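You operate a simulated robot arm through the tools that you are given. There is no shell and no other tool. Be economical: measure what you need, move in short steps, check, and stop when the job is done.

The job below is to be done with a simulated robot arm. You get a single attempt, and the scene is never put back.

Task
Rock the seesaw over to check that it swings, then lock it level.
Fine: slacken the screw, tip the plank right over from above, bring it level and tighten the screw.
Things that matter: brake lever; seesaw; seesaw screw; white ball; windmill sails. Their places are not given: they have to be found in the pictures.

It is judged by the outcome, as a careful person would: the job done as asked, and still so three seconds after it is handed in. It fails if anything else is knocked over, pushed out of place, dropped, spilled or broken.

Robot
A 7-joint arm with a two-finger parallel gripper, fixed in place. Base frame: the origin is at the foot of the arm, x ahead of it, y to its left, z up; the work surface is at about z = 640. Units: mm, rad, N and s.
With the tool pointing down near the work surface it reaches from about 300 to 780 mm from the base axis. Its first joint turns from -2.897 to 2.897 rad. Payload 3.91 kg.
The TCP is the grasp point between the finger pads, 30 mm short of the fingertips. In the tool frame z runs along the fingers and y along their closing line. Largest opening 110 mm; finger width 20, thickness 10; the body of the gripper, 48 by 112 mm, starts 55 mm behind the TCP.
Orientation is that of the tool frame in the base frame, as [roll, pitch, yaw] about the fixed x, y, z axes, in that order (R = Rz(yaw) Ry(pitch) Rx(roll)). With the fingers straight down and closing along the base's y, the tool's x points along the base's -x, its y along +y and its z along -z.

Tools
- The arm moves only by the tool arm_command. Its argument "motion" is a list of rows, each a list of 7 numbers: the shift along the tool's x, y, z in mm, then the turn, a rotation vector about the tool's x, y, z in rad, then the finger opening in mm, from 0 to 110. In form: [[tx, ty, tz, ax, ay, az, grip], ...]. A call has 1 to 8 rows; each row is the pose to reach, as a shift and turn from the pose commanded when the call began, along the tool's axes at that moment. Each row takes 0.2 s and may step no farther than 50 mm and 0.15 rad from the row before; otherwise, or with a gripper value out of range, the whole call is refused. A pose out of reach is approached as far as the arm can. The call stops where the force on the tool passes 40 N (or 10 N more than at its start, if that is more) or the arm is blocked; 0.2 s more then pass. The fingers move at their own pace (about 153 mm/s each) and stop on an object; they squeeze with about 37 N. The grip force told is the motor's: it shows also when the fingers shut on nothing. Time passes only in rows, and 0.2 s behind the last, so rows that repeat a pose let the fingers close. The reply holds the time, the measured pose of the TCP, the force on the tool along the base axes, the opening and the grip force, in the units named above and with some noise, with the torque about the TCP (base axes, N m) and any sound that the robot's microphone picked up.
- Cameras (640 x 400 px; columns grow to the right, rows downward): "scene" is fixed at [41.7, 498.1, 1405.5]; the picture's right is [-0.24, -0.97, 0.00], its down [-0.84, 0.21, -0.50] and it looks along [0.48, -0.12, -0.87] (base axes); focal length 304 px, centre (320, 200). "wrist" rides on the gripper at [77, 7, -115] in the tool frame; the picture's right is [-0.09, 1.00, 0.00], its down [-0.80, -0.07, -0.59] and it looks along [-0.59, -0.05, 0.80] (tool axes); focal length 270 px, centre (320, 200).
- capture(camera): a new picture of that camera. No time passes.
- move_column(by): slides the trunk up (or, below 0, down) by that many mm; the arm rides with it, the base frame stays. It gives what a move gives, with no picture.
- locate(camera, pixels): for up to 12 pixels [column, row] of the newest picture of that camera ("zoom" is the newest enlarged one), the place [x, y, z] in the base frame of the surface seen there, good to about 3 mm, but the place of the scene camera against the robot may be out by one fixed shift of up to 25 mm in any direction. No time passes.
- zoom(camera, box): a new picture of the part [left, top, right, bottom] of that camera's present view, enlarged. No time passes.
- job_done(): hands the job in; it is judged then, once.

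Go step by step. Measure first, check grasps and placings, and put right what went wrong. The budget is 80 turns and 46 pictures, counting those below and the enlarged ones. Unless the task says otherwise, let go and move clear before handing in, and close with one line.

The tools are called after ">>>" by a JSON object that holds its "api" and its "payload". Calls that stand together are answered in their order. arm_command: Moves the arm, as the interface text tells. Its arguments: {"type":"object","properties":{"motion":{"type":"array","items":{"type":"array","items":{"type":"number"}}}},"required":["motion"]} The other tools are called the same way: move_column (by) slides the trunk up or down; capture (camera) takes a picture; locate (camera, pixels) gives the place of the surface under pixels of a picture; zoom (camera, box) takes an enlarged picture of a part of a camera's view; job_done () hands the job in.

At the start:

```text
time: 0.0
eef_pos: [412.1, 381.7, 1042.5]
ee_rot: [-3.141, 0.0, -3.142]
wrist_force: [0.3, 0.4, -0.3]
torque: [0.02, -0.02, 0.02]
opening: 109.9
grasp_force: 0.1
trunk travel left (down, up): [-500.0, 110.0]
```

scene: 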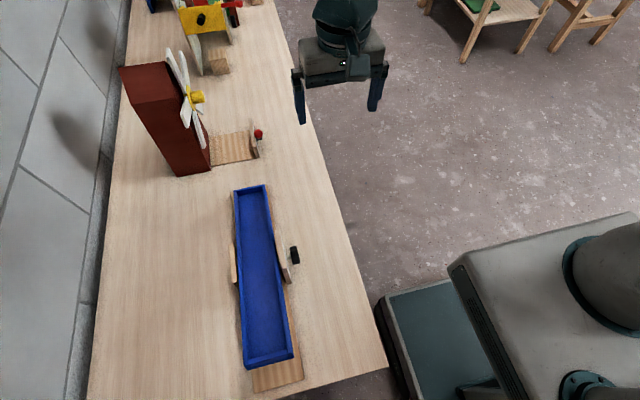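
wrist: 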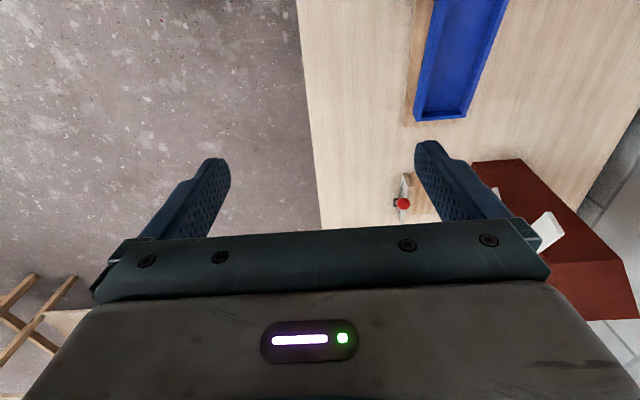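

The seesaw is the blue trough around (262,275) in the scene picture. A black knob at (294,254) is probably its screw. I'll zoom in and measure both.

>>> {"api": "zoom", "payload": {"camera": "scene", "box": [200, 170, 340, 400]}}

>>> {"api": "zoom", "payload": {"camera": "scene", "box": [110, 0, 310, 180]}}

>>> {"api": "locate", "payload": {"camera": "scene", "pixels": [[294, 254], [251, 187], [268, 360], [258, 270], [280, 378], [234, 270], [284, 265], [300, 370], [243, 367], [293, 356], [236, 190], [265, 186]]}}

```text
1.74 times, centred on (270, 285) of scene
```

zoom: 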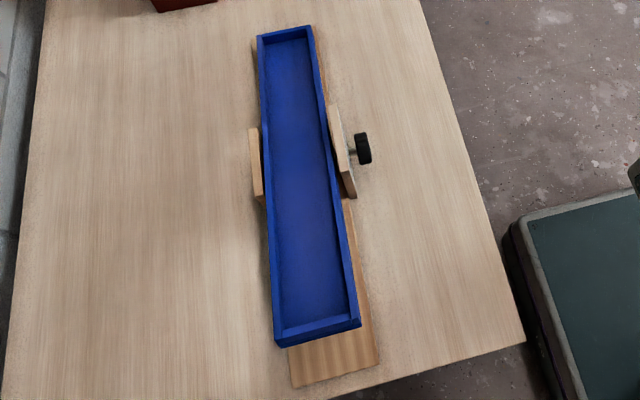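

```text
2.22 times, centred on (210, 90) of scene
```

zoom: 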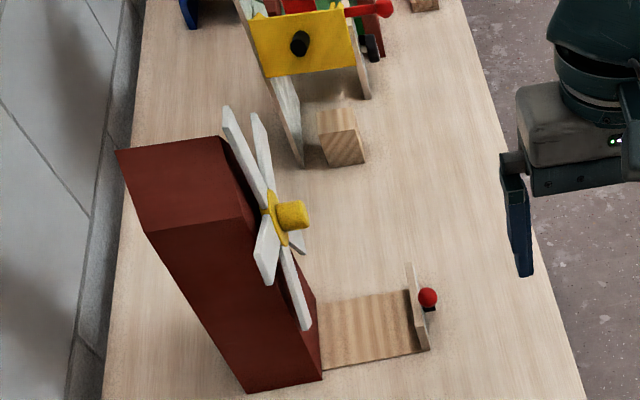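

```text
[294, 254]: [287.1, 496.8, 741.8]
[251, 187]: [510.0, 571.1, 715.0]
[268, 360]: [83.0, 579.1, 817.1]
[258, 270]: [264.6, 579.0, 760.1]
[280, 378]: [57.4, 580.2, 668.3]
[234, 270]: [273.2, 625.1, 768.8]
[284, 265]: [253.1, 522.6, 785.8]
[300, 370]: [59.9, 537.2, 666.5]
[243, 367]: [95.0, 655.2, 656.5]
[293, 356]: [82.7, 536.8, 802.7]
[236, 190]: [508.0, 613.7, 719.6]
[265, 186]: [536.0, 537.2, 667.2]
```

The trough runs along x from about 80 to 510, and its near end is up. The screw knob is at about (287,497,742) with its axis along y, facing −y. I'll turn the tool to point along +y while still high up.

>>> {"api": "arm_command", "payload": {"motion": [[10, 0, 0, -0.15, 0, 0, 110], [20, 0, 0, -0.3, 0, 0, 110], [30, -5, 0, -0.45, 0, 0, 110], [40, -10, 0, -0.6, 0, 0, 110], [50, -15, 0, -0.75, 0, 0, 110], [60, -20, 0, -0.9, 0, 0, 110], [70, -25, 0, -1.05, 0, 0, 110], [80, -30, 0, -1.2, 0, 0, 110]]}}

```text
time: 1.8
eef_pos: [334.0, 348.7, 1045.2]
ee_rot: [1.937, 0.0, 3.141]
wrist_force: [0.1, -0.1, 0.3]
torque: [-0.04, 0.01, -0.01]
opening: 110.0
grasp_force: 0.1
trunk travel left (down, up): [-500.0, 110.0]
```

The turn is going well, with 0.37 rad left. I'll finish it and then take a wrist picture.

>>> {"api": "arm_command", "payload": {"motion": [[15, 0, 0, -0.13, 0, 0, 110], [30, 0, 0, -0.26, 0, 0, 110], [45, 0, 0, -0.367, 0, 0, 110]]}}

>>> {"api": "move_column", "payload": {"by": -200}}

>>> {"api": "capture", "payload": {"camera": "wrist"}}

```text
time: 2.6
eef_pos: [299.3, 357.4, 1043.6]
ee_rot: [1.571, -0.001, -3.14]
wrist_force: [0.0, -0.4, 0.1]
torque: [0.03, -0.01, -0.01]
opening: 110.2
grasp_force: 0.1
out of reach, approached as far as the arm can: row 3
trunk travel left (down, up): [-500.0, 110.0]
```

```text
time: 4.8
eef_pos: [298.7, 355.8, 843.6]
ee_rot: [1.575, 0.001, 3.141]
wrist_force: [0.4, -0.1, -0.6]
torque: [0.0, -0.02, 0.0]
opening: 110.0
grasp_force: 0.0
trunk travel left (down, up): [-300.0, 310.0]
```

```text
41 pictures are left
```

wrist: 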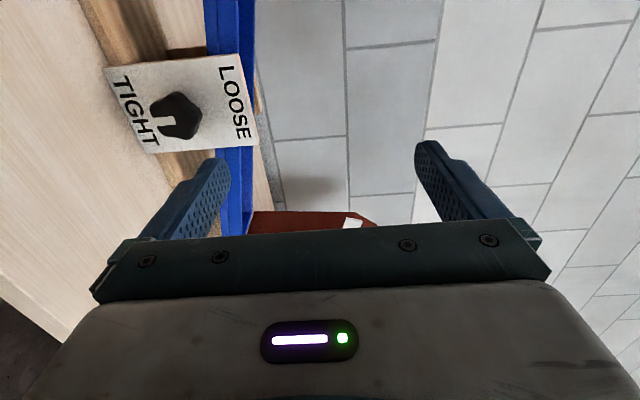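

A plate beside the knob reads TIGHT and LOOSE, with the knob at (178,115) in the wrist picture. I'll zoom in and locate it with the wrist camera.

>>> {"api": "zoom", "payload": {"camera": "wrist", "box": [90, 40, 270, 160]}}

>>> {"api": "locate", "payload": {"camera": "wrist", "pixels": [[178, 115], [165, 105], [195, 125], [110, 70], [255, 145], [185, 95], [160, 125], [145, 148], [237, 57]]}}

```text
3.33 times, centred on (180, 100) of wrist
```

zoom: 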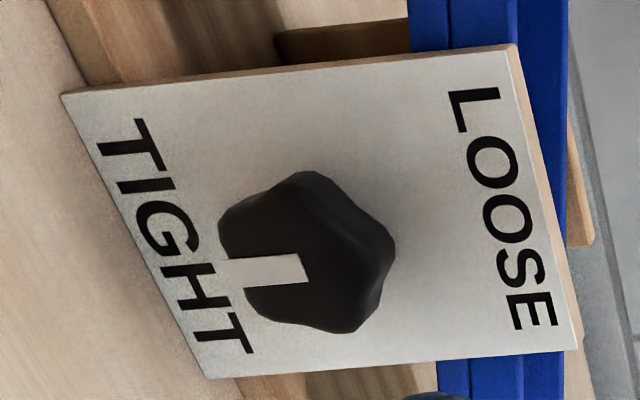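

```text
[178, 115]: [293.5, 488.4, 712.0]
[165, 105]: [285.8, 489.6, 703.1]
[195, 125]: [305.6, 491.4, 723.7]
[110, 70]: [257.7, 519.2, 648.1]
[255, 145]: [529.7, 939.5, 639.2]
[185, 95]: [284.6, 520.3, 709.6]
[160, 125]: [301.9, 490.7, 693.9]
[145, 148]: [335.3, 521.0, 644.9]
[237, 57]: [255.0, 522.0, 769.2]
```

The white pointer on the knob points down to TIGHT, so the screw is tight now. I'll measure the outline of the knob face.

>>> {"api": "locate", "payload": {"camera": "zoom", "pixels": [[306, 178], [385, 235], [350, 322], [262, 305], [228, 225], [310, 240], [296, 270], [240, 272], [380, 270], [320, 325], [500, 60], [570, 335]]}}

>>> {"api": "zoom", "payload": {"camera": "scene", "box": [230, 210, 330, 290]}}

```text
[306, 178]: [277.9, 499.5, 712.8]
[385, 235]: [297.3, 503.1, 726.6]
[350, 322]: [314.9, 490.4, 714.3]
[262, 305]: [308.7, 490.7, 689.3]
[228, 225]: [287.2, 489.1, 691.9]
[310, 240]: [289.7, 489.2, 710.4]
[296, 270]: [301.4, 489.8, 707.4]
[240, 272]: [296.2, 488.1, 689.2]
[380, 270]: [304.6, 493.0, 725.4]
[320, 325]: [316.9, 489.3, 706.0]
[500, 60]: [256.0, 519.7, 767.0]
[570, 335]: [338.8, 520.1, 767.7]
```

```text
5.00 times, centred on (280, 250) of scene
```

zoom: 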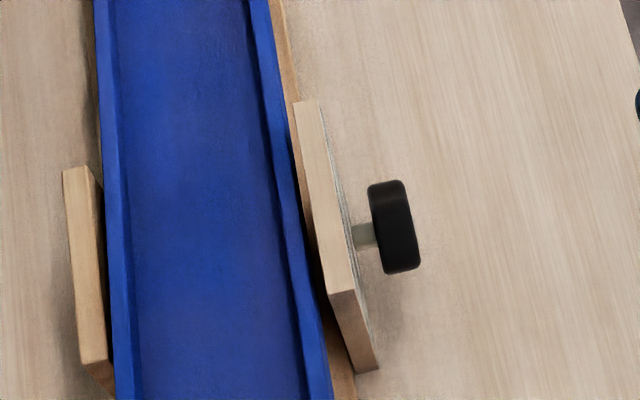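

From the plate corners, the knob centre is at about (297, 489–505, 707), with the plate face at y=520. I'll roll the tool +90° about its own axis so the camera goes to the top. That way loosening swings it back without going near the table.

>>> {"api": "arm_command", "payload": {"motion": [[0, 0, 8, 0, 0, 0.15, 110], [0, 0, 16, 0, 0, 0.3, 110], [0, 0, 24, 0, 0, 0.45, 110], [0, 0, 32, 0, 0, 0.6, 110], [0, 0, 40, 0, 0, 0.75, 110], [0, 0, 48, 0, 0, 0.9, 110], [0, 0, 48, 0, 0, 1.05, 110], [0, 0, 48, 0, 0, 1.2, 110]]}}

>>> {"api": "move_column", "payload": {"by": -136}}

>>> {"api": "capture", "payload": {"camera": "wrist"}}

```text
time: 6.6
eef_pos: [300.1, 404.1, 845.4]
ee_rot: [1.582, -1.203, 3.13]
wrist_force: [-0.9, 0.4, -0.1]
torque: [0.0, 0.02, 0.0]
opening: 109.8
grasp_force: 0.0
trunk travel left (down, up): [-300.0, 310.0]
```

```text
time: 8.2
eef_pos: [299.2, 403.0, 709.2]
ee_rot: [1.581, -1.201, 3.132]
wrist_force: [0.4, -0.1, 0.0]
torque: [0.0, 0.0, 0.01]
opening: 110.0
grasp_force: 0.0
trunk travel left (down, up): [-164.0, 446.0]
```

```text
38 pictures are left
```

wrist: 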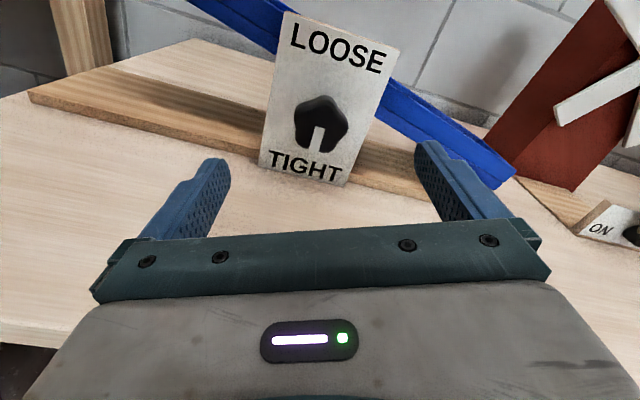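

The view is clear: pointer down at TIGHT, pentagon-shaped knob at (321,122). I'll roll further the same way so I can make a longer loosening stroke.

>>> {"api": "arm_command", "payload": {"motion": [[0, 0, 0, 0, 0, 0.15, 110], [0, 0, 0, 0, 0, 0.3, 110], [0, 0, 0, 0, 0, 0.45, 110], [0, 0, 0, 0, 0, 0.6, 110], [0, 0, 0, 0, 0, 0.75, 110], [0, 0, 0, 0, 0, 0.9, 110], [0, 0, 0, 0, 0, 1.05, 110], [0, 0, 0, 0, 0, 1.2, 110]]}}

```text
time: 10.0
eef_pos: [298.9, 405.0, 708.9]
ee_rot: [-1.574, -0.739, 0.004]
wrist_force: [0.0, -0.5, 0.7]
torque: [0.0, -0.02, 0.03]
opening: 110.1
grasp_force: 0.0
trunk travel left (down, up): [-164.0, 446.0]
```

The roll is at 2.40 with no limit hit. I'll try going on to π, so that one half-turn ends with the camera at the −x side.

>>> {"api": "arm_command", "payload": {"motion": [[0, 0, 0, 0, 0, 0.15, 110], [0, 0, 0, 0, 0, 0.3, 110], [0, 0, 0, 0, 0, 0.45, 110], [0, 0, 0, 0, 0, 0.6, 110], [0, 0, 0, 0, 0, 0.738, 110]]}}

```text
time: 11.2
eef_pos: [299.0, 404.0, 709.3]
ee_rot: [-1.574, -0.002, 0.002]
wrist_force: [2.0, -0.5, 4.0]
torque: [-0.01, -0.1, -0.02]
opening: 108.4
grasp_force: 0.0
trunk travel left (down, up): [-164.0, 446.0]
```

The roll reached π, but the slight force suggests the lower finger grazed the table at full opening. I'll narrow the opening and then advance onto the knob.

>>> {"api": "arm_command", "payload": {"motion": [[0, 0, 0, 0, 0, 0, 66], [0, 0, 0, 0, 0, 0, 66], [-2, 2, 25, 0, 0, 0, 66], [-2, 2, 50, 0, 0, 0, 66], [-2, 2, 65, 0, 0, 0, 66], [-2, 2, 76, 0, 0, 0, 66]]}}

>>> {"api": "capture", "payload": {"camera": "wrist"}}

```text
time: 12.6
eef_pos: [297.4, 479.0, 706.8]
ee_rot: [-1.573, -0.003, 0.002]
wrist_force: [0.4, -0.4, -0.3]
torque: [0.01, -0.01, -0.01]
opening: 66.0
grasp_force: 0.0
trunk travel left (down, up): [-164.0, 446.0]
```

```text
37 pictures are left
```

wrist: 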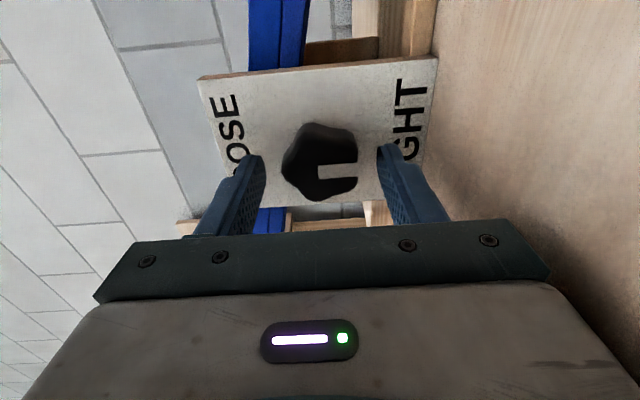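

The knob is centred between the fingers. I'll close on it.

>>> {"api": "arm_command", "payload": {"motion": [[0, 0, 0, 0, 0, 0, 30], [0, 0, 0, 0, 0, 0, 20], [0, 0, 0, 0, 0, 0, 20]]}}

```text
time: 13.4
eef_pos: [297.6, 478.2, 704.9]
ee_rot: [-1.577, -0.002, 0.001]
wrist_force: [-1.2, -0.2, -12.8]
torque: [0.45, 0.01, -0.24]
opening: 41.4
grasp_force: 45.2
trunk travel left (down, up): [-164.0, 446.0]
```

The knob is gripped at 41.4 mm. The −12.8 N along z means its centre is about 2–3 mm lower than I set, so I'll shift down and start turning.

>>> {"api": "arm_command", "payload": {"motion": [[0, 3, 0, 0, 0, 0, 20], [0, 3, 0, 0, 0, -0.12, 20], [0, 3, 0, 0, 0, -0.24, 20], [0, 3, 0, 0, 0, -0.36, 20]]}}

```text
time: 14.4
eef_pos: [298.2, 478.3, 704.1]
ee_rot: [-1.573, -0.366, 0.004]
wrist_force: [-3.2, -6.6, 4.2]
torque: [-0.5, -0.01, 0.75]
opening: 41.3
grasp_force: 45.2
trunk travel left (down, up): [-164.0, 446.0]
```

It turns freely with only small forces. I'll continue the loosening stroke.

>>> {"api": "arm_command", "payload": {"motion": [[0, 0, 0, 0, 0, -0.15, 20], [0, 0, 0, 0, 0, -0.3, 20], [0, 0, 0, 0, 0, -0.45, 20], [0, 0, 0, 0, 0, -0.6, 20], [0, 0, 0, 0, 0, -0.75, 20], [0, 0, 0, 0, 0, -0.9, 20], [0, 0, 0, 0, 0, -1.05, 20], [0, 0, 0, 0, 0, -1.2, 20]]}}

>>> {"api": "capture", "payload": {"camera": "wrist"}}

```text
time: 16.2
eef_pos: [300.0, 478.1, 702.4]
ee_rot: [-2.317, -1.56, 0.743]
wrist_force: [19.5, 4.0, -8.9]
torque: [0.26, 0.04, -0.62]
opening: 41.5
grasp_force: 45.1
trunk travel left (down, up): [-164.0, 446.0]
```

```text
36 pictures are left
```

wrist: 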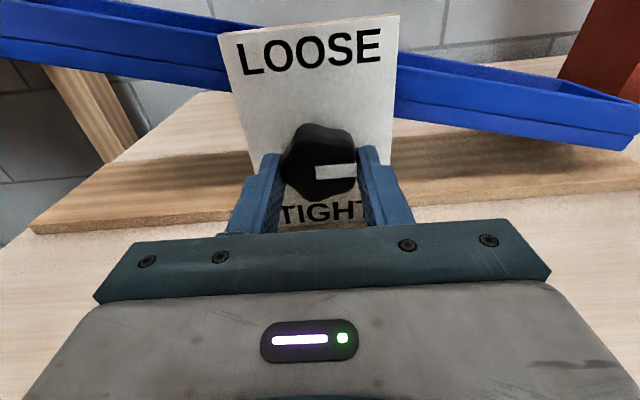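

The pointer is now at 90°, halfway to LOOSE. The +19.5 N along x means the knob centre is slightly farther in +x, so I'll correct by 3 mm and continue the turn.

>>> {"api": "arm_command", "payload": {"motion": [[-1, 3, 0, 0, 0, 0, 20], [-1, 3, 0, 0, 0, -0.15, 20], [-1, 3, 0, 0, 0, -0.3, 20], [-1, 3, 0, 0, 0, -0.45, 20], [-1, 3, 0, 0, 0, -0.6, 20], [-1, 3, 0, 0, 0, -0.75, 20], [-1, 3, 0, 0, 0, -0.9, 20], [-1, 3, 0, 0, 0, -1.05, 20]]}}

```text
time: 18.0
eef_pos: [302.0, 479.1, 703.2]
ee_rot: [1.571, -0.524, 3.141]
wrist_force: [14.8, 1.1, 7.6]
torque: [-0.56, 0.05, -0.32]
opening: 41.2
grasp_force: 44.9
trunk travel left (down, up): [-164.0, 446.0]
```

>>> {"api": "arm_command", "payload": {"motion": [[-1, 0, 0, 0, 0, -0.15, 20], [-1, 0, 0, 0, 0, -0.3, 20], [-1, 0, 0, 0, 0, -0.42, 20], [-1, 0, 0, 0, 0, -0.52, 20]]}}

>>> {"api": "capture", "payload": {"camera": "wrist"}}

>>> {"api": "capture", "payload": {"camera": "scene"}}

```text
time: 19.0
eef_pos: [302.8, 478.4, 704.8]
ee_rot: [1.569, -0.006, 3.141]
wrist_force: [18.7, 0.5, 24.8]
torque: [0.33, 0.09, 0.84]
opening: 41.4
grasp_force: 45.3
trunk travel left (down, up): [-164.0, 446.0]
```

```text
35 pictures are left
```

wrist: 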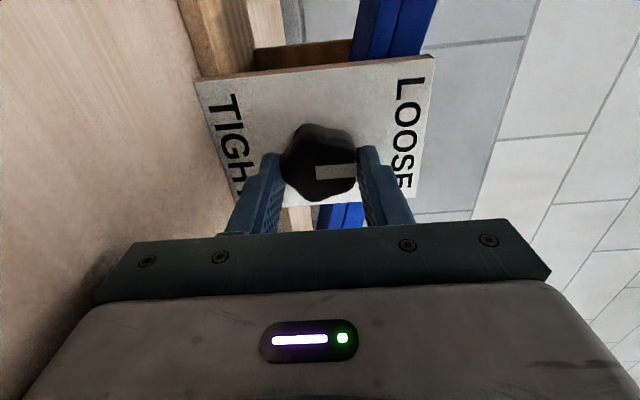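

```text
34 pictures are left
```

scene: 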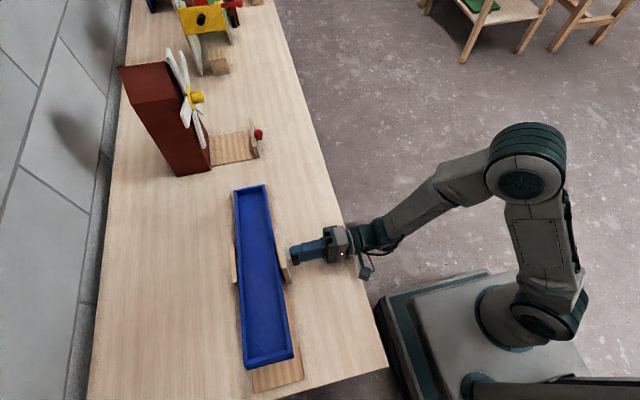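

The pointer now points at LOOSE. I'll release and back off.

>>> {"api": "arm_command", "payload": {"motion": [[0, 0, 0, 0, 0, 0, 66], [0, 0, 0, 0, 0, 0, 66], [0, 0, -30, 0, 0, 0, 66], [0, 0, -60, 0, 0, 0, 66], [0, 0, -80, 0, 0, 0, 66]]}}

>>> {"api": "capture", "payload": {"camera": "wrist"}}

```text
time: 20.2
eef_pos: [302.1, 399.6, 703.4]
ee_rot: [1.574, -0.009, -3.139]
wrist_force: [-0.3, -1.0, 0.7]
torque: [0.04, -0.01, -0.01]
opening: 65.8
grasp_force: 0.0
trunk travel left (down, up): [-164.0, 446.0]
```

```text
33 pictures are left
```

wrist: 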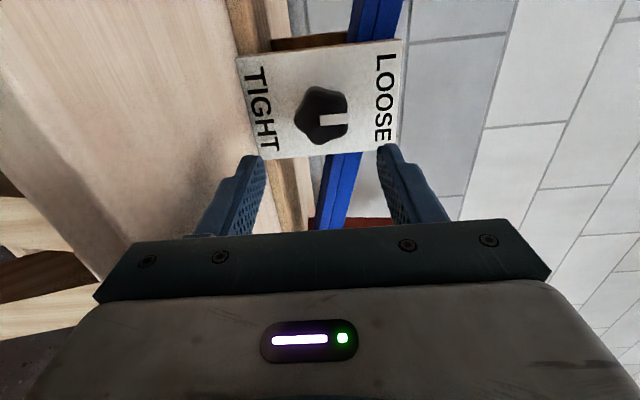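

The pointer reads LOOSE and the plank hasn't moved. I'll raise the column, turn the tool to point down, and go to the high near end.

>>> {"api": "move_column", "payload": {"by": 280}}

>>> {"api": "arm_command", "payload": {"motion": [[0, 0, 0, 0.15, 0, 0, 40], [0, 0, 0, 0.3, 0, 0, 20], [0, 0, 0, 0.45, 0, 0, 0], [0, 0, 0, 0.6, 0, 0, 0], [0, 0, 0, 0.75, 0, 0, 0], [0, 0, 0, 0.9, 0, 0, 0], [0, 0, 0, 1.05, 0, 0, 0], [0, 0, 0, 1.2, 0, 0, 0]]}}

>>> {"api": "arm_command", "payload": {"motion": [[30, 0, 0, 0.12, 0, 0, 0], [60, 0, 0, 0.24, 0, 0, 0], [90, 0, 0, 0.37, 0, 0, 0]]}}

>>> {"api": "capture", "payload": {"camera": "wrist"}}

```text
time: 23.0
eef_pos: [302.6, 399.9, 983.6]
ee_rot: [1.574, -0.01, 3.141]
wrist_force: [-0.3, -0.4, -0.5]
torque: [0.03, -0.03, 0.02]
opening: 66.0
grasp_force: 0.0
trunk travel left (down, up): [-444.0, 166.0]
```

```text
time: 24.8
eef_pos: [303.0, 401.3, 984.4]
ee_rot: [2.775, -0.008, 3.141]
wrist_force: [-0.2, -0.6, 0.3]
torque: [0.03, 0.01, 0.0]
opening: 0.0
grasp_force: 36.5
trunk travel left (down, up): [-444.0, 166.0]
```

```text
time: 25.6
eef_pos: [212.0, 401.3, 983.9]
ee_rot: [-3.136, -0.006, 3.14]
wrist_force: [0.1, 0.6, -1.2]
torque: [-0.03, -0.03, 0.0]
opening: 0.1
grasp_force: 36.2
trunk travel left (down, up): [-444.0, 166.0]
```

```text
32 pictures are left
```

wrist: 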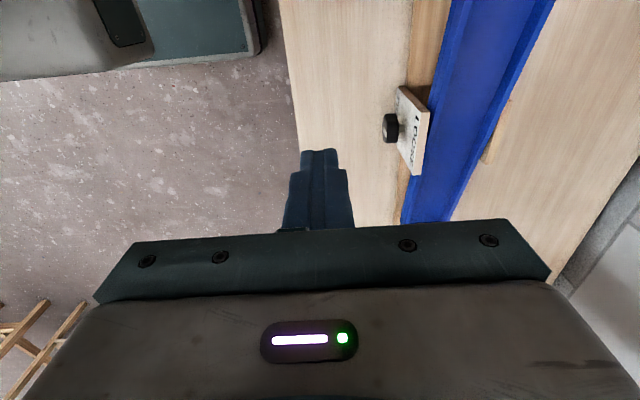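

The fingers are closed and pointing down. I'll move over the high end at about (112, 575).

>>> {"api": "arm_command", "payload": {"motion": [[20, 35, 0, 0, 0, 0, 0], [40, 70, 0, 0, 0, 0, 0], [60, 105, 0, 0, 0, 0, 0], [80, 140, 0, 0, 0, 0, 0], [100, 170, 0, 0, 0, 0, 0]]}}

>>> {"api": "capture", "payload": {"camera": "wrist"}}

>>> {"api": "capture", "payload": {"camera": "scene"}}

```text
time: 26.8
eef_pos: [115.4, 570.9, 985.1]
ee_rot: [-3.137, -0.007, -3.141]
wrist_force: [0.4, 0.7, 0.1]
torque: [-0.01, -0.02, -0.01]
opening: 0.0
grasp_force: 36.9
trunk travel left (down, up): [-444.0, 166.0]
```

```text
31 pictures are left
```

wrist: 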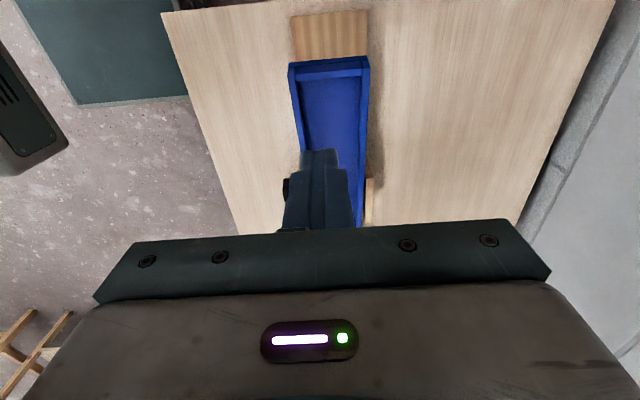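

```text
30 pictures are left
```

scene: 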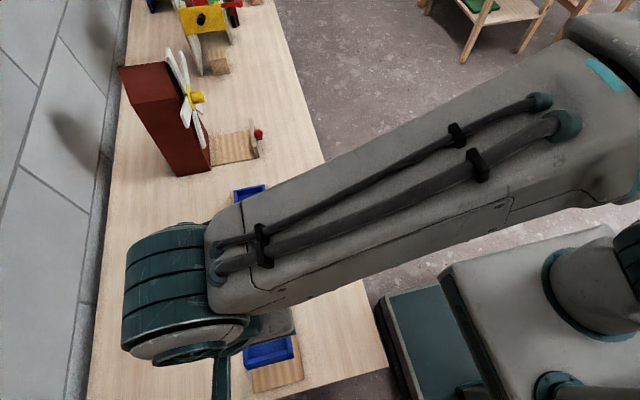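

>>> {"api": "locate", "payload": {"camera": "wrist", "pixels": [[291, 66], [368, 60], [330, 75], [328, 100], [330, 130], [330, 68], [295, 18], [365, 14], [304, 140], [358, 140], [230, 150], [371, 185]]}}

```text
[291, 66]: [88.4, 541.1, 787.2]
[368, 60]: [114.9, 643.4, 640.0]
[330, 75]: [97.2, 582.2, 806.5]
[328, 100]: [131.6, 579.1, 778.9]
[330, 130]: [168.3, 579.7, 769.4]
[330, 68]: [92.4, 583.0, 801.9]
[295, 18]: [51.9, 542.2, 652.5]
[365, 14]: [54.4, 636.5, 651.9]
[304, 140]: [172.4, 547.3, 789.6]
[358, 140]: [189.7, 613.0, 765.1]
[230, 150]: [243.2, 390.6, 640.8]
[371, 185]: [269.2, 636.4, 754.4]
```

The raised floor is at z≈782 at x=120 and the trough centre is y≈580. I'll line up over (120,580), come down with the column, then press down in small steps.

>>> {"api": "arm_command", "payload": {"motion": [[-5, 9, 0, 0, 0, 0, 0], [-5, 9, 0, 0, 0, 0, 0]]}}

>>> {"api": "move_column", "payload": {"by": -155}}

>>> {"api": "arm_command", "payload": {"motion": [[0, 0, 8, 0, 0, 0, 0], [0, 0, 16, 0, 0, 0, 0], [0, 0, 24, 0, 0, 0, 0], [0, 0, 32, 0, 0, 0, 0], [0, 0, 40, 0, 0, 0, 0]]}}

>>> {"api": "capture", "payload": {"camera": "wrist"}}

```text
time: 27.4
eef_pos: [120.4, 579.4, 985.3]
ee_rot: [-3.137, -0.009, -3.141]
wrist_force: [-1.5, 0.1, 1.1]
torque: [-0.02, 0.0, 0.01]
opening: 0.2
grasp_force: 37.1
trunk travel left (down, up): [-444.0, 166.0]
```

```text
time: 29.2
eef_pos: [120.4, 579.0, 829.9]
ee_rot: [-3.14, -0.01, -3.141]
wrist_force: [0.3, 0.1, 0.5]
torque: [0.0, 0.0, 0.02]
opening: 0.0
grasp_force: 37.5
trunk travel left (down, up): [-289.0, 321.0]
```

```text
time: 30.4
eef_pos: [120.2, 578.7, 789.8]
ee_rot: [-3.137, -0.008, -3.141]
wrist_force: [-1.3, 0.1, -0.4]
torque: [0.01, 0.01, -0.01]
opening: 0.0
grasp_force: 36.7
trunk travel left (down, up): [-289.0, 321.0]
```

```text
29 pictures are left
```

wrist: 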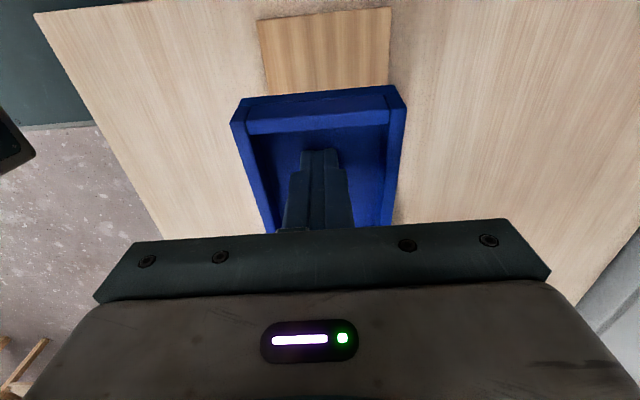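

There's no force yet with the fingertip at z≈760. I'll check whether the plank is already yielding.

>>> {"api": "locate", "payload": {"camera": "wrist", "pixels": [[320, 94], [320, 143], [290, 145], [350, 145], [240, 110], [400, 105]]}}

```text
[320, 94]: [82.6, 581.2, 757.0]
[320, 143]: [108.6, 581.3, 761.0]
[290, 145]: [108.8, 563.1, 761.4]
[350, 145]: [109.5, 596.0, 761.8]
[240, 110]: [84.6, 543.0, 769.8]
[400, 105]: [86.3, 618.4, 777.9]
```

The floor followed the fingertip (z≈761), so the plank swings easily. I'll keep pressing down toward the other stop.

>>> {"api": "arm_command", "payload": {"motion": [[0, 0, 8, 0, 0, 0, 0], [0, 0, 16, 0, 0, 0, 0], [0, 0, 24, 0, 0, 0, 0], [0, 0, 32, 0, 0, 0, 0], [0, 0, 40, 0, 0, 0, 0], [0, 0, 48, 0, 0, 0, 0], [0, 0, 56, 0, 0, 0, 0], [0, 0, 62, 0, 0, 0, 0]]}}

>>> {"api": "capture", "payload": {"camera": "wrist"}}

```text
time: 32.2
eef_pos: [118.4, 577.8, 728.9]
ee_rot: [-3.138, -0.006, -3.138]
wrist_force: [-0.6, -0.4, 0.0]
torque: [0.03, -0.03, 0.01]
opening: 0.2
grasp_force: 37.0
trunk travel left (down, up): [-289.0, 321.0]
```

```text
28 pictures are left
```

wrist: 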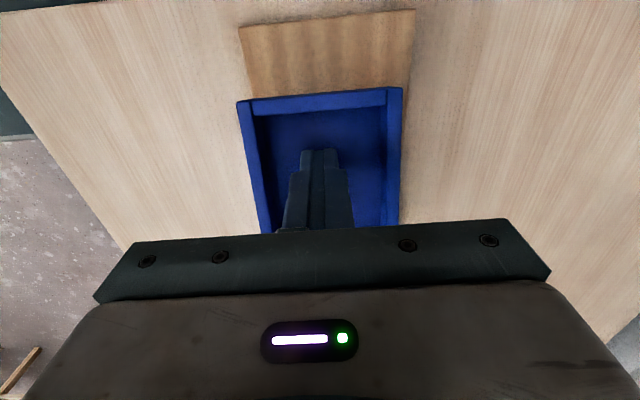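

It's still moving freely, with the fingertip at z≈699. I'll press on until it stops.

>>> {"api": "arm_command", "payload": {"motion": [[0, 0, 4, 0, 0, 0, 0], [0, 0, 8, 0, 0, 0, 0], [0, 0, 12, 0, 0, 0, 0], [0, 0, 16, 0, 0, 0, 0], [0, 0, 20, 0, 0, 0, 0], [0, 0, 24, 0, 0, 0, 0]]}}

>>> {"api": "capture", "payload": {"camera": "wrist"}}

>>> {"api": "capture", "payload": {"camera": "scene"}}

```text
time: 33.1
eef_pos: [117.3, 577.7, 725.5]
ee_rot: [3.133, -0.005, -3.139]
wrist_force: [-1.3, -5.9, 20.0]
torque: [-0.22, -0.16, -0.02]
opening: 0.0
grasp_force: 36.8
trunk travel left (down, up): [-289.0, 321.0]
stopped in row 4: the force on the tool passed its limit at 45 N (the readings are from after the stop); the commanded pose is now the measured one
```

```text
27 pictures are left
```

wrist: 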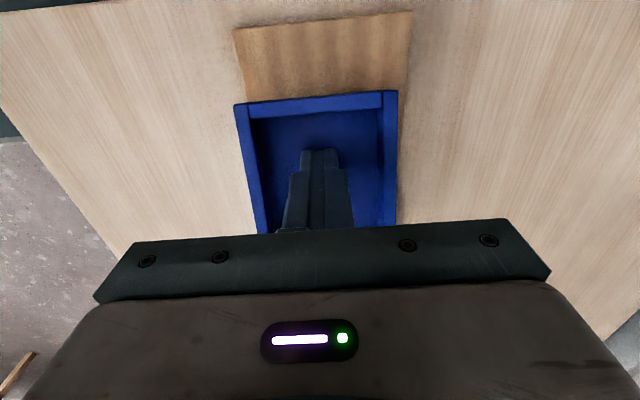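

```text
26 pictures are left
```

scene: 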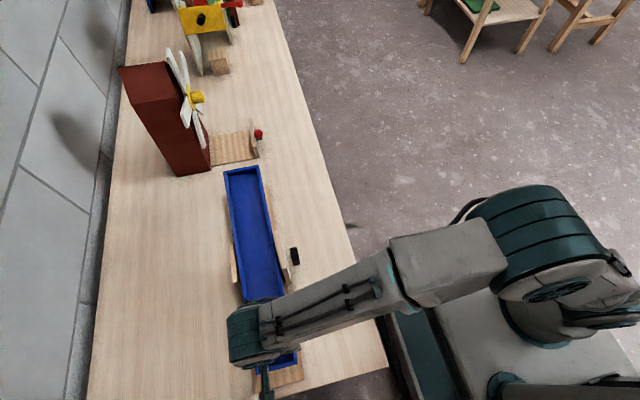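

The force limit at TCP z≈722 shows the near end has reached its stop, so the plank is fully over. I'll lift off and see how it rests.

>>> {"api": "arm_command", "payload": {"motion": [[0, 0, -20, 0, 0, 0, 0], [0, 0, -60, 0, 0, 0, 0], [0, 0, -100, 0, 0, 0, 0], [0, 0, -140, 0, 0, 0, 0], [0, 0, -180, 0, 0, 0, 0], [0, 0, -220, 0, 0, 0, 0]]}}

>>> {"api": "capture", "payload": {"camera": "wrist"}}

>>> {"api": "locate", "payload": {"camera": "wrist", "pixels": [[328, 100], [330, 120], [328, 70], [290, 70], [370, 68], [304, 140]]}}

```text
time: 34.5
eef_pos: [123.4, 578.6, 941.3]
ee_rot: [3.136, -0.007, -3.139]
wrist_force: [0.0, -0.6, 0.6]
torque: [-0.02, 0.01, 0.0]
opening: 0.2
grasp_force: 37.0
trunk travel left (down, up): [-289.0, 321.0]
```

```text
25 pictures are left
```

wrist: 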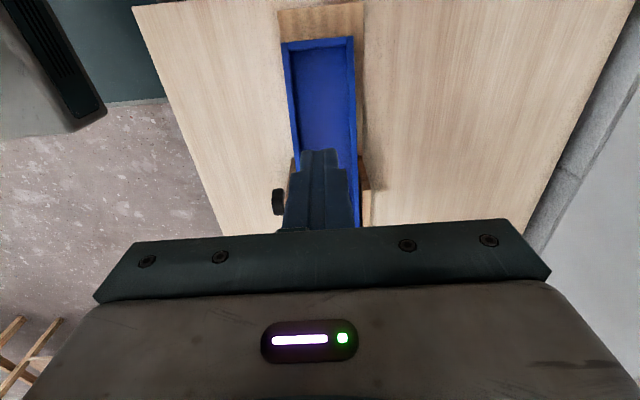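

```text
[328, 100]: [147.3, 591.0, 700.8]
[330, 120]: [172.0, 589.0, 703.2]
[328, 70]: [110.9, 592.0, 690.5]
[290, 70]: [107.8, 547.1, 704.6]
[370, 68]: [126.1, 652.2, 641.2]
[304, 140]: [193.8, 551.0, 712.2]
```

The plank rests tipped over with its near end low. I'll move above the far half at x≈420 to push it back to level.

>>> {"api": "arm_command", "payload": {"motion": [[-37, 0, 0, 0, 0, 0, 0], [-74, 0, 0, 0, 0, 0, 0], [-111, 0, 0, 0, 0, 0, 0], [-148, 0, 0, 0, 0, 0, 0], [-185, 0, 0, 0, 0, 0, 0], [-222, 0, 0, 0, 0, 0, 0], [-259, 0, 0, 0, 0, 0, 0], [-296, 0, 0, 0, 0, 0, 0]]}}

>>> {"api": "capture", "payload": {"camera": "wrist"}}

```text
time: 36.3
eef_pos: [414.5, 569.8, 938.3]
ee_rot: [3.137, -0.007, -3.138]
wrist_force: [-1.1, 1.0, -0.5]
torque: [-0.03, -0.05, -0.01]
opening: 0.1
grasp_force: 36.7
out of reach, approached as far as the arm can: row 8
trunk travel left (down, up): [-289.0, 321.0]
```

```text
24 pictures are left
```

wrist: 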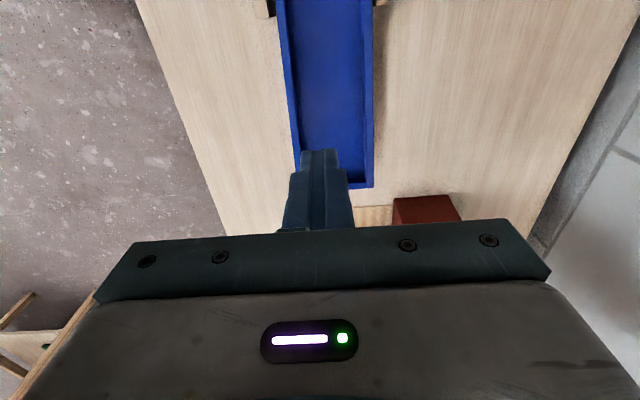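

>>> {"api": "locate", "payload": {"camera": "wrist", "pixels": [[330, 50], [332, 90], [335, 130], [345, 160], [290, 80], [370, 80], [355, 185], [372, 184], [280, 20], [320, 152], [372, 20], [325, 15]]}}

```text
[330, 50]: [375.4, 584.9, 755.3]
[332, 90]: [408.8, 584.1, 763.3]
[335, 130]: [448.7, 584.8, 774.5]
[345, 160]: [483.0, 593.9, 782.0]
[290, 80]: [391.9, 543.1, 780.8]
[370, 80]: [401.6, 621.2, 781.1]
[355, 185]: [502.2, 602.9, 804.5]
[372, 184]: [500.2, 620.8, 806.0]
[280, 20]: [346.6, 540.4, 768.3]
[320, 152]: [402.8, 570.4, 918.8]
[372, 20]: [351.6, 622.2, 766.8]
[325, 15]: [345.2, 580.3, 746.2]
```

The far half has its floor at z≈765 at x=414 with a slope of 0.248, and the pivot is near x=297. The level floor height is about 735, so level is TCP z≈765. I'll lower with the column first.

>>> {"api": "move_column", "payload": {"by": -136}}

>>> {"api": "arm_command", "payload": {"motion": [[5, 5, 4, 0, 0, 0, 0], [10, 10, 8, 0, 0, 0, 0], [10, 10, 14, 0, 0, 0, 0], [10, 10, 20, 0, 0, 0, 0], [10, 10, 26, 0, 0, 0, 0], [10, 10, 32, 0, 0, 0, 0]]}}

>>> {"api": "capture", "payload": {"camera": "wrist"}}

```text
time: 37.9
eef_pos: [414.7, 568.2, 801.9]
ee_rot: [3.137, -0.006, -3.14]
wrist_force: [-0.5, 1.0, -0.3]
torque: [0.0, 0.02, -0.01]
opening: 0.1
grasp_force: 37.1
trunk travel left (down, up): [-153.0, 457.0]
```

```text
time: 39.3
eef_pos: [406.9, 584.1, 772.2]
ee_rot: [3.137, -0.007, -3.139]
wrist_force: [-0.1, 0.2, 0.2]
torque: [0.04, 0.01, -0.02]
opening: 0.0
grasp_force: 37.3
out of reach, approached as far as the arm can: row 5, 6
trunk travel left (down, up): [-153.0, 457.0]
```

```text
23 pictures are left
```

wrist: 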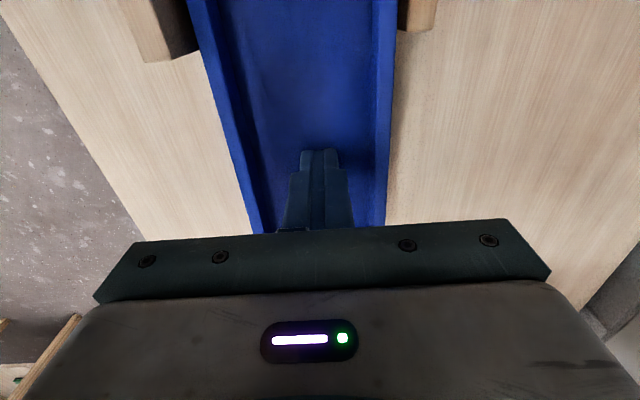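

>>> {"api": "locate", "payload": {"camera": "wrist", "pixels": [[290, 20], [290, 80], [290, 140], [355, 140], [240, 150], [215, 60], [386, 150], [388, 30], [320, 148]]}}

```text
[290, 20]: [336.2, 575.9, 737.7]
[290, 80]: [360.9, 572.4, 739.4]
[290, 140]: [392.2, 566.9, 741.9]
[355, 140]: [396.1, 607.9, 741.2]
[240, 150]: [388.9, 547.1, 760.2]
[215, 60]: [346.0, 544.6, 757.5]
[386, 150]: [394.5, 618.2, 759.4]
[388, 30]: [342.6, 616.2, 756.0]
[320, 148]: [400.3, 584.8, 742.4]
```

The slope is down to about 0.07 and the fingertip is resting on the floor at z≈742. It needs about 7 mm more, so I'll use the column for a purely vertical move.

>>> {"api": "move_column", "payload": {"by": -7}}

>>> {"api": "capture", "payload": {"camera": "wrist"}}

>>> {"api": "locate", "payload": {"camera": "wrist", "pixels": [[240, 150], [215, 60], [205, 20], [386, 150], [388, 30], [390, 5], [290, 10], [290, 140], [300, 60], [350, 10], [355, 140]]}}

```text
time: 39.9
eef_pos: [408.0, 584.5, 765.2]
ee_rot: [3.137, -0.007, -3.14]
wrist_force: [-0.6, 0.6, 0.0]
torque: [-0.03, 0.0, -0.05]
opening: 0.0
grasp_force: 36.8
trunk travel left (down, up): [-146.0, 464.0]
```

```text
22 pictures are left
```

wrist: 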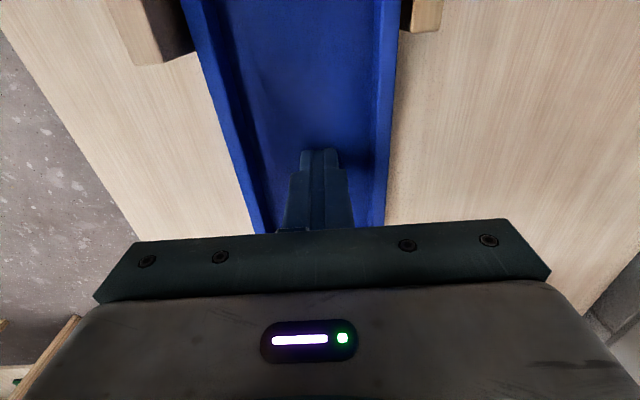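

```text
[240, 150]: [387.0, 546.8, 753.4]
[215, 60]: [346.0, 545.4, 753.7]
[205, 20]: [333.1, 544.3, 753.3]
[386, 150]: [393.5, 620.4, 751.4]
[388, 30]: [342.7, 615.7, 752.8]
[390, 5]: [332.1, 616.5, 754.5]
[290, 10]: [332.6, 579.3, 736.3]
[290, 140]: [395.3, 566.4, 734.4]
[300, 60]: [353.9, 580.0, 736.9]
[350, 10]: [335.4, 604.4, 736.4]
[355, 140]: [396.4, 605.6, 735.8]
```

The plank is within noise of level. I'll lift straight up and see whether it stays there.

>>> {"api": "move_column", "payload": {"by": 150}}

>>> {"api": "capture", "payload": {"camera": "wrist"}}

>>> {"api": "locate", "payload": {"camera": "wrist", "pixels": [[330, 50], [332, 90], [335, 130], [345, 160], [290, 80], [370, 80], [355, 185], [372, 184], [280, 20], [372, 20], [325, 10], [330, 30]]}}

```text
time: 41.6
eef_pos: [408.0, 583.5, 915.8]
ee_rot: [3.136, -0.007, -3.141]
wrist_force: [0.2, -0.3, 0.0]
torque: [0.02, 0.0, -0.02]
opening: 0.0
grasp_force: 37.0
trunk travel left (down, up): [-296.0, 314.0]
```

```text
21 pictures are left
```

wrist: 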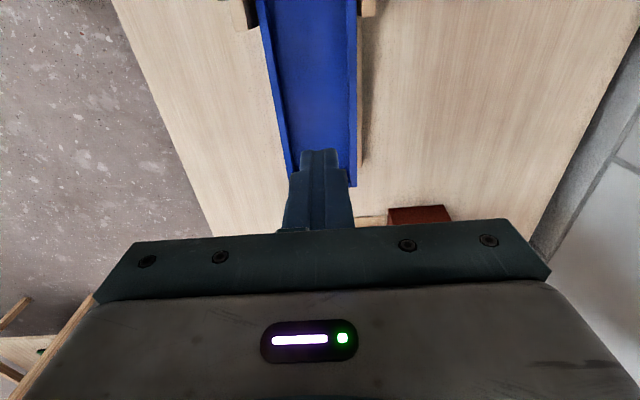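

```text
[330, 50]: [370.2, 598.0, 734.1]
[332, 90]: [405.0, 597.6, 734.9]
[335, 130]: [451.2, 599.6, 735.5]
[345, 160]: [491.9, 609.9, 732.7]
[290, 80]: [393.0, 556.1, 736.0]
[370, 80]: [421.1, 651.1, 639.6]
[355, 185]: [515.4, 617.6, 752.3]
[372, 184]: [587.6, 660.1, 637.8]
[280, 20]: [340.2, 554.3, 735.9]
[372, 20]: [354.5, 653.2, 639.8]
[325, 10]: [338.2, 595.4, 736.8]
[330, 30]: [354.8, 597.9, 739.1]
```

It stays put. Next I'll check the near half for level on the way back to the screw.

>>> {"api": "arm_command", "payload": {"motion": [[45, -10, 0, 0, 0, 0, 0], [90, -20, 0, 0, 0, 0, 0], [135, -30, 0, 0, 0, 0, 0], [180, -40, 0, 0, 0, 0, 0], [225, -50, 0, 0, 0, 0, 0]]}}

>>> {"api": "capture", "payload": {"camera": "wrist"}}

```text
time: 42.8
eef_pos: [199.2, 651.2, 952.8]
ee_rot: [3.135, -0.006, -3.138]
wrist_force: [-0.2, -0.1, -0.2]
torque: [0.0, -0.04, 0.0]
opening: 0.3
grasp_force: 37.3
out of reach, approached as far as the arm can: row 1, 2, 3, 4, 5
trunk travel left (down, up): [-296.0, 314.0]
```

```text
20 pictures are left
```

wrist: 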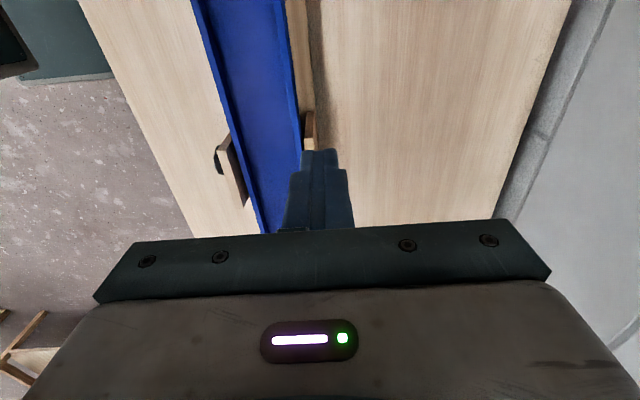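

The arm clipped to y=651, but it's clear of everything. I'll read the floor heights here.

>>> {"api": "locate", "payload": {"camera": "wrist", "pixels": [[235, 20], [245, 60], [260, 100], [270, 140], [275, 190], [225, 5], [264, 5], [280, 70], [245, 120], [285, 150], [240, 40], [270, 210]]}}

>>> {"api": "arm_command", "payload": {"motion": [[0, -20, 0, 0, 0, 0, 0], [0, -40, 0, 0, 0, 0, 0], [0, -60, 0, 0, 0, 0, 0], [0, -80, 0, 0, 0, 0, 0]]}}

```text
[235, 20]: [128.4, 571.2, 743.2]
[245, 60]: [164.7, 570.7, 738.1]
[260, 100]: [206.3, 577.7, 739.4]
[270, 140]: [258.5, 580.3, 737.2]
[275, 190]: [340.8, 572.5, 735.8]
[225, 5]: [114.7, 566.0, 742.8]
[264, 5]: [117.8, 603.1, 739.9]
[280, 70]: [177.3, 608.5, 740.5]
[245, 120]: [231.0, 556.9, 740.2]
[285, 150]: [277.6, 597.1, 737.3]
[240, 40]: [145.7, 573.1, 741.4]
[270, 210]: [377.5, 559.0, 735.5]
```

```text
time: 43.8
eef_pos: [213.2, 639.1, 965.5]
ee_rot: [3.139, -0.007, -3.139]
wrist_force: [0.1, -0.5, 0.3]
torque: [0.01, -0.04, 0.0]
opening: 0.0
grasp_force: 37.3
out of reach, approached as far as the arm can: row 1, 2, 3, 4
trunk travel left (down, up): [-296.0, 314.0]
```

The near half reads z≈741 and the far end ≈734, so the tilt is about 0.02 rad, near end slightly high, and I'll refine it. The arm is at the high limit of its reach relative to the trunk, so I'll raise the trunk and move the arm down relative to it.

>>> {"api": "move_column", "payload": {"by": 180}}

>>> {"api": "arm_command", "payload": {"motion": [[5, 0, 40, 0, 0, 0, 0], [15, 0, 80, 0, 0, 0, 0], [30, -10, 120, 0, 0, 0, 0], [50, -20, 150, 0, 0, 0, 0], [70, -35, 180, 0, 0, 0, 0], [85, -50, 200, 0, 0, 0, 0], [93, -60, 210, 0, 0, 0, 0]]}}

>>> {"api": "capture", "payload": {"camera": "scene"}}

```text
time: 45.8
eef_pos: [213.8, 641.2, 1145.9]
ee_rot: [3.138, -0.007, -3.139]
wrist_force: [0.3, -0.1, -0.2]
torque: [0.0, -0.01, -0.01]
opening: 0.0
grasp_force: 37.7
trunk travel left (down, up): [-476.0, 134.0]
```

```text
time: 47.4
eef_pos: [142.3, 714.1, 964.9]
ee_rot: [3.138, -0.007, -3.141]
wrist_force: [0.5, 0.1, 0.8]
torque: [-0.01, 0.03, 0.02]
opening: 0.2
grasp_force: 36.8
out of reach, approached as far as the arm can: row 1, 2, 3, 4, 5, 6, 7
trunk travel left (down, up): [-476.0, 134.0]
```

```text
19 pictures are left
```

scene: 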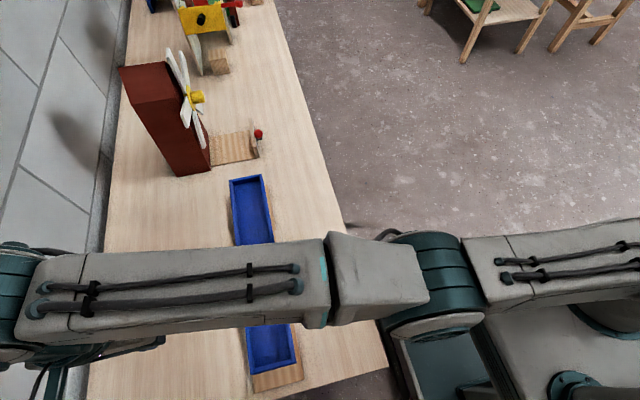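

The arm has stretched straight and slid outward. I'll pull radially inward with a clear step to unlock the elbow.

>>> {"api": "arm_command", "payload": {"motion": [[9, -45, 0, 0, 0, 0, 0], [18, -90, 0, 0, 0, 0, 0], [27, -135, 0, 0, 0, 0, 0]]}}

```text
time: 48.2
eef_pos: [123.8, 708.4, 996.3]
ee_rot: [3.138, -0.007, -3.139]
wrist_force: [-0.1, 0.2, -0.8]
torque: [0.0, 0.03, 0.02]
opening: 0.0
grasp_force: 37.0
out of reach, approached as far as the arm can: row 1, 2, 3
trunk travel left (down, up): [-476.0, 134.0]
```

Still stretched. I'll aim for the pose that worked before, about (212,401,985), in larger steps.

>>> {"api": "arm_command", "payload": {"motion": [[-12, -45, 0, 0, 0, 0, 0], [-24, -90, 0, 0, 0, 0, 0], [-36, -135, 0, 0, 0, 0, 0], [-48, -180, 0, 0, 0, 0, 0], [-60, -220, 0, 0, 0, 0, 0], [-72, -260, 0, 0, 0, 0, 0], [-84, -300, 0, 0, 0, 0, 0], [-88, -307, 0, 0, 0, 0, 0]]}}

```text
time: 50.0
eef_pos: [305.0, 649.4, 1055.0]
ee_rot: [3.136, -0.008, -3.14]
wrist_force: [-0.9, 0.2, 0.2]
torque: [-0.03, 0.01, 0.0]
opening: 0.2
grasp_force: 37.0
out of reach, approached as far as the arm can: row 1, 2, 3, 4, 5, 6, 7, 8
trunk travel left (down, up): [-476.0, 134.0]
```

I'll tilt the tool outward instead (pointing toward +y), which pulls the wrist back and should bend the elbow.

>>> {"api": "arm_command", "payload": {"motion": [[0, 0, 0, -0.15, 0, 0, 0], [0, 0, 0, -0.3, 0, 0, 0], [0, 0, 0, -0.45, 0, 0, 0], [0, 0, 0, -0.6, 0, 0, 0], [0, 0, 0, -0.75, 0, 0, 0], [0, 0, 0, -0.9, 0, 0, 0]]}}

>>> {"api": "capture", "payload": {"camera": "scene"}}

```text
time: 51.4
eef_pos: [380.3, 787.5, 1097.9]
ee_rot: [2.238, -0.006, -3.14]
wrist_force: [-0.7, 1.0, -0.1]
torque: [0.0, 0.02, 0.02]
opening: 0.1
grasp_force: 37.1
out of reach, approached as far as the arm can: row 1, 2, 3, 4, 5, 6
trunk travel left (down, up): [-476.0, 134.0]
```

```text
18 pictures are left
```

scene: 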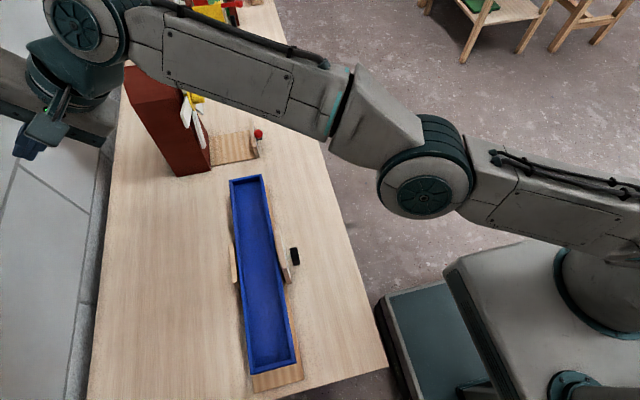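

The seesaw is fully visible now. I'll measure both ends with the scene camera, and the windmill top for clearance.

>>> {"api": "locate", "payload": {"camera": "scene", "pixels": [[248, 190], [252, 205], [256, 225], [259, 250], [263, 280], [266, 310], [270, 340], [273, 355], [128, 72], [150, 95], [60, 110], [80, 30]]}}

```text
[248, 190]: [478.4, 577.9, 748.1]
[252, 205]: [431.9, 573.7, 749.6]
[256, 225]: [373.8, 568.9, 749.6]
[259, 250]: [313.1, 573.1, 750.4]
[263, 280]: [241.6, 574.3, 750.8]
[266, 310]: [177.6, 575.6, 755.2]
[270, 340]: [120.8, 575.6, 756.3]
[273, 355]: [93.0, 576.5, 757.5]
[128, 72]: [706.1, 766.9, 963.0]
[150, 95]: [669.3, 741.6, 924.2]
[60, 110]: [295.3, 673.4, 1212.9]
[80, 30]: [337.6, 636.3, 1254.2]
```

Both cameras agree on a leftover tilt of about 0.02 rad, near end high by about 4 mm. The elbow seems stuck at its straight limit, so I'll first swing up and pull outward, away from everything, then bend.

>>> {"api": "arm_command", "payload": {"motion": [[0, 31, -25, 0.11, 0, 0, 0], [0, 62, -50, 0.22, 0, 0, 0], [0, 93, -75, 0.33, 0, 0, 0], [0, 124, -100, 0.44, 0, 0, 0], [0, 155, -125, 0.55, 0, 0, 0], [0, 186, -150, 0.66, 0, 0, 0], [0, 217, -175, 0.78, 0, 0, 0], [0, 250, -200, 0.9, 0, 0, 0]]}}

```text
time: 53.2
eef_pos: [310.3, 566.2, 1242.9]
ee_rot: [3.07, -0.006, -3.138]
wrist_force: [-0.3, 1.6, -0.1]
torque: [-0.12, 0.01, -0.01]
opening: 0.0
grasp_force: 37.1
out of reach, approached as far as the arm can: row 1, 2, 3, 4, 5, 6, 7, 8
trunk travel left (down, up): [-476.0, 134.0]
```

Pulled up, the arm reached slightly farther out, so the elbow has come off its limit. Now I'll pull inward.

>>> {"api": "arm_command", "payload": {"motion": [[0, -30, 0, 0.07, 0, 0, 0], [0, -60, 10, 0.07, 0, 0, 0], [0, -90, 30, 0.07, 0, 0, 0], [0, -120, 60, 0.07, 0, 0, 0], [0, -150, 90, 0.07, 0, 0, 0], [0, -180, 120, 0.07, 0, 0, 0]]}}

```text
time: 54.6
eef_pos: [330.4, 400.0, 1121.3]
ee_rot: [3.134, -0.006, -3.139]
wrist_force: [0.2, 0.2, -1.0]
torque: [0.0, 0.01, 0.02]
opening: 0.0
grasp_force: 37.3
trunk travel left (down, up): [-476.0, 134.0]
```

The arm is unlocked at (330,400,1121). I'll go back over the near end to press it down the last ~4 mm.

>>> {"api": "arm_command", "payload": {"motion": [[26, 22, 17, 0, 0, 0, 0], [52, 45, 34, 0, 0, 0, 0], [78, 67, 51, 0, 0, 0, 0], [104, 90, 68, 0, 0, 0, 0], [130, 112, 85, 0, 0, 0, 0], [156, 135, 102, 0, 0, 0, 0], [182, 157, 119, 0, 0, 0, 0], [205, 180, 136, 0, 0, 0, 0]]}}

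>>> {"api": "move_column", "payload": {"by": -187}}

```text
time: 56.4
eef_pos: [123.7, 586.3, 990.9]
ee_rot: [3.136, -0.008, -3.141]
wrist_force: [0.0, 0.0, 0.7]
torque: [-0.02, -0.04, -0.02]
opening: 0.1
grasp_force: 36.2
trunk travel left (down, up): [-476.0, 134.0]
```

```text
time: 58.5
eef_pos: [125.2, 585.0, 804.8]
ee_rot: [3.137, -0.007, -3.141]
wrist_force: [-0.2, -0.1, 0.1]
torque: [-0.02, -0.01, -0.02]
opening: 0.1
grasp_force: 36.7
trunk travel left (down, up): [-289.0, 321.0]
```

The level floor height is about 737.5, so the target TCP z is 767.5. I'll lower 37 mm with the column and then lift off.

>>> {"api": "move_column", "payload": {"by": -37.3}}

>>> {"api": "move_column", "payload": {"by": 180}}

>>> {"api": "capture", "payload": {"camera": "wrist"}}

>>> {"api": "capture", "payload": {"camera": "scene"}}

>>> {"api": "locate", "payload": {"camera": "wrist", "pixels": [[328, 75], [328, 90], [326, 105], [328, 120], [326, 135], [335, 145], [310, 80], [315, 120]]}}

```text
time: 59.3
eef_pos: [124.9, 585.0, 767.1]
ee_rot: [3.136, -0.007, -3.14]
wrist_force: [0.1, 0.0, -0.1]
torque: [-0.03, 0.03, -0.04]
opening: 0.2
grasp_force: 36.8
trunk travel left (down, up): [-252.0, 358.0]
```

```text
time: 61.3
eef_pos: [125.0, 585.2, 946.9]
ee_rot: [3.137, -0.006, -3.141]
wrist_force: [0.7, -0.8, 1.3]
torque: [-0.02, 0.0, 0.02]
opening: 0.0
grasp_force: 37.0
trunk travel left (down, up): [-432.0, 178.0]
```

```text
17 pictures are left
```

wrist: 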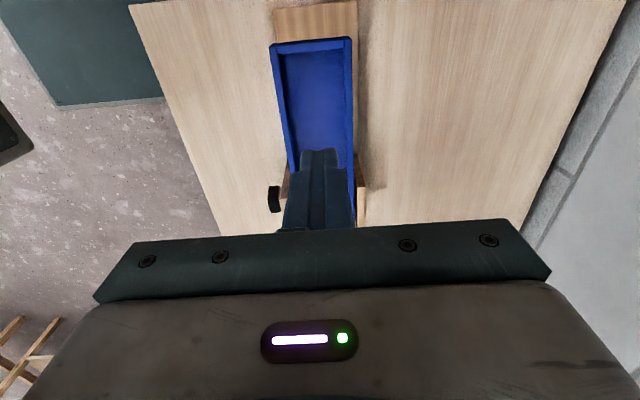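

```text
16 pictures are left
```

scene: 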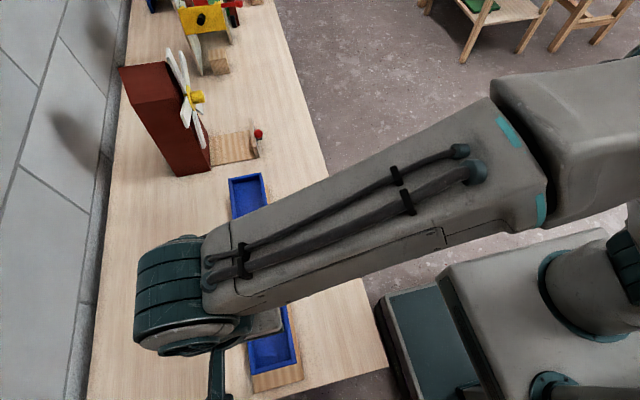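

```text
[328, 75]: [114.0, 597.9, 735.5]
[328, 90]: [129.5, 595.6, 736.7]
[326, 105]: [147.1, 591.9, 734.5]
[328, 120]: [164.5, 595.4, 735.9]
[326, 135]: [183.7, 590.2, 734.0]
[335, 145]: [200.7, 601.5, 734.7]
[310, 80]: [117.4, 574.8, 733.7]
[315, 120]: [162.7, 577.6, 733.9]
```

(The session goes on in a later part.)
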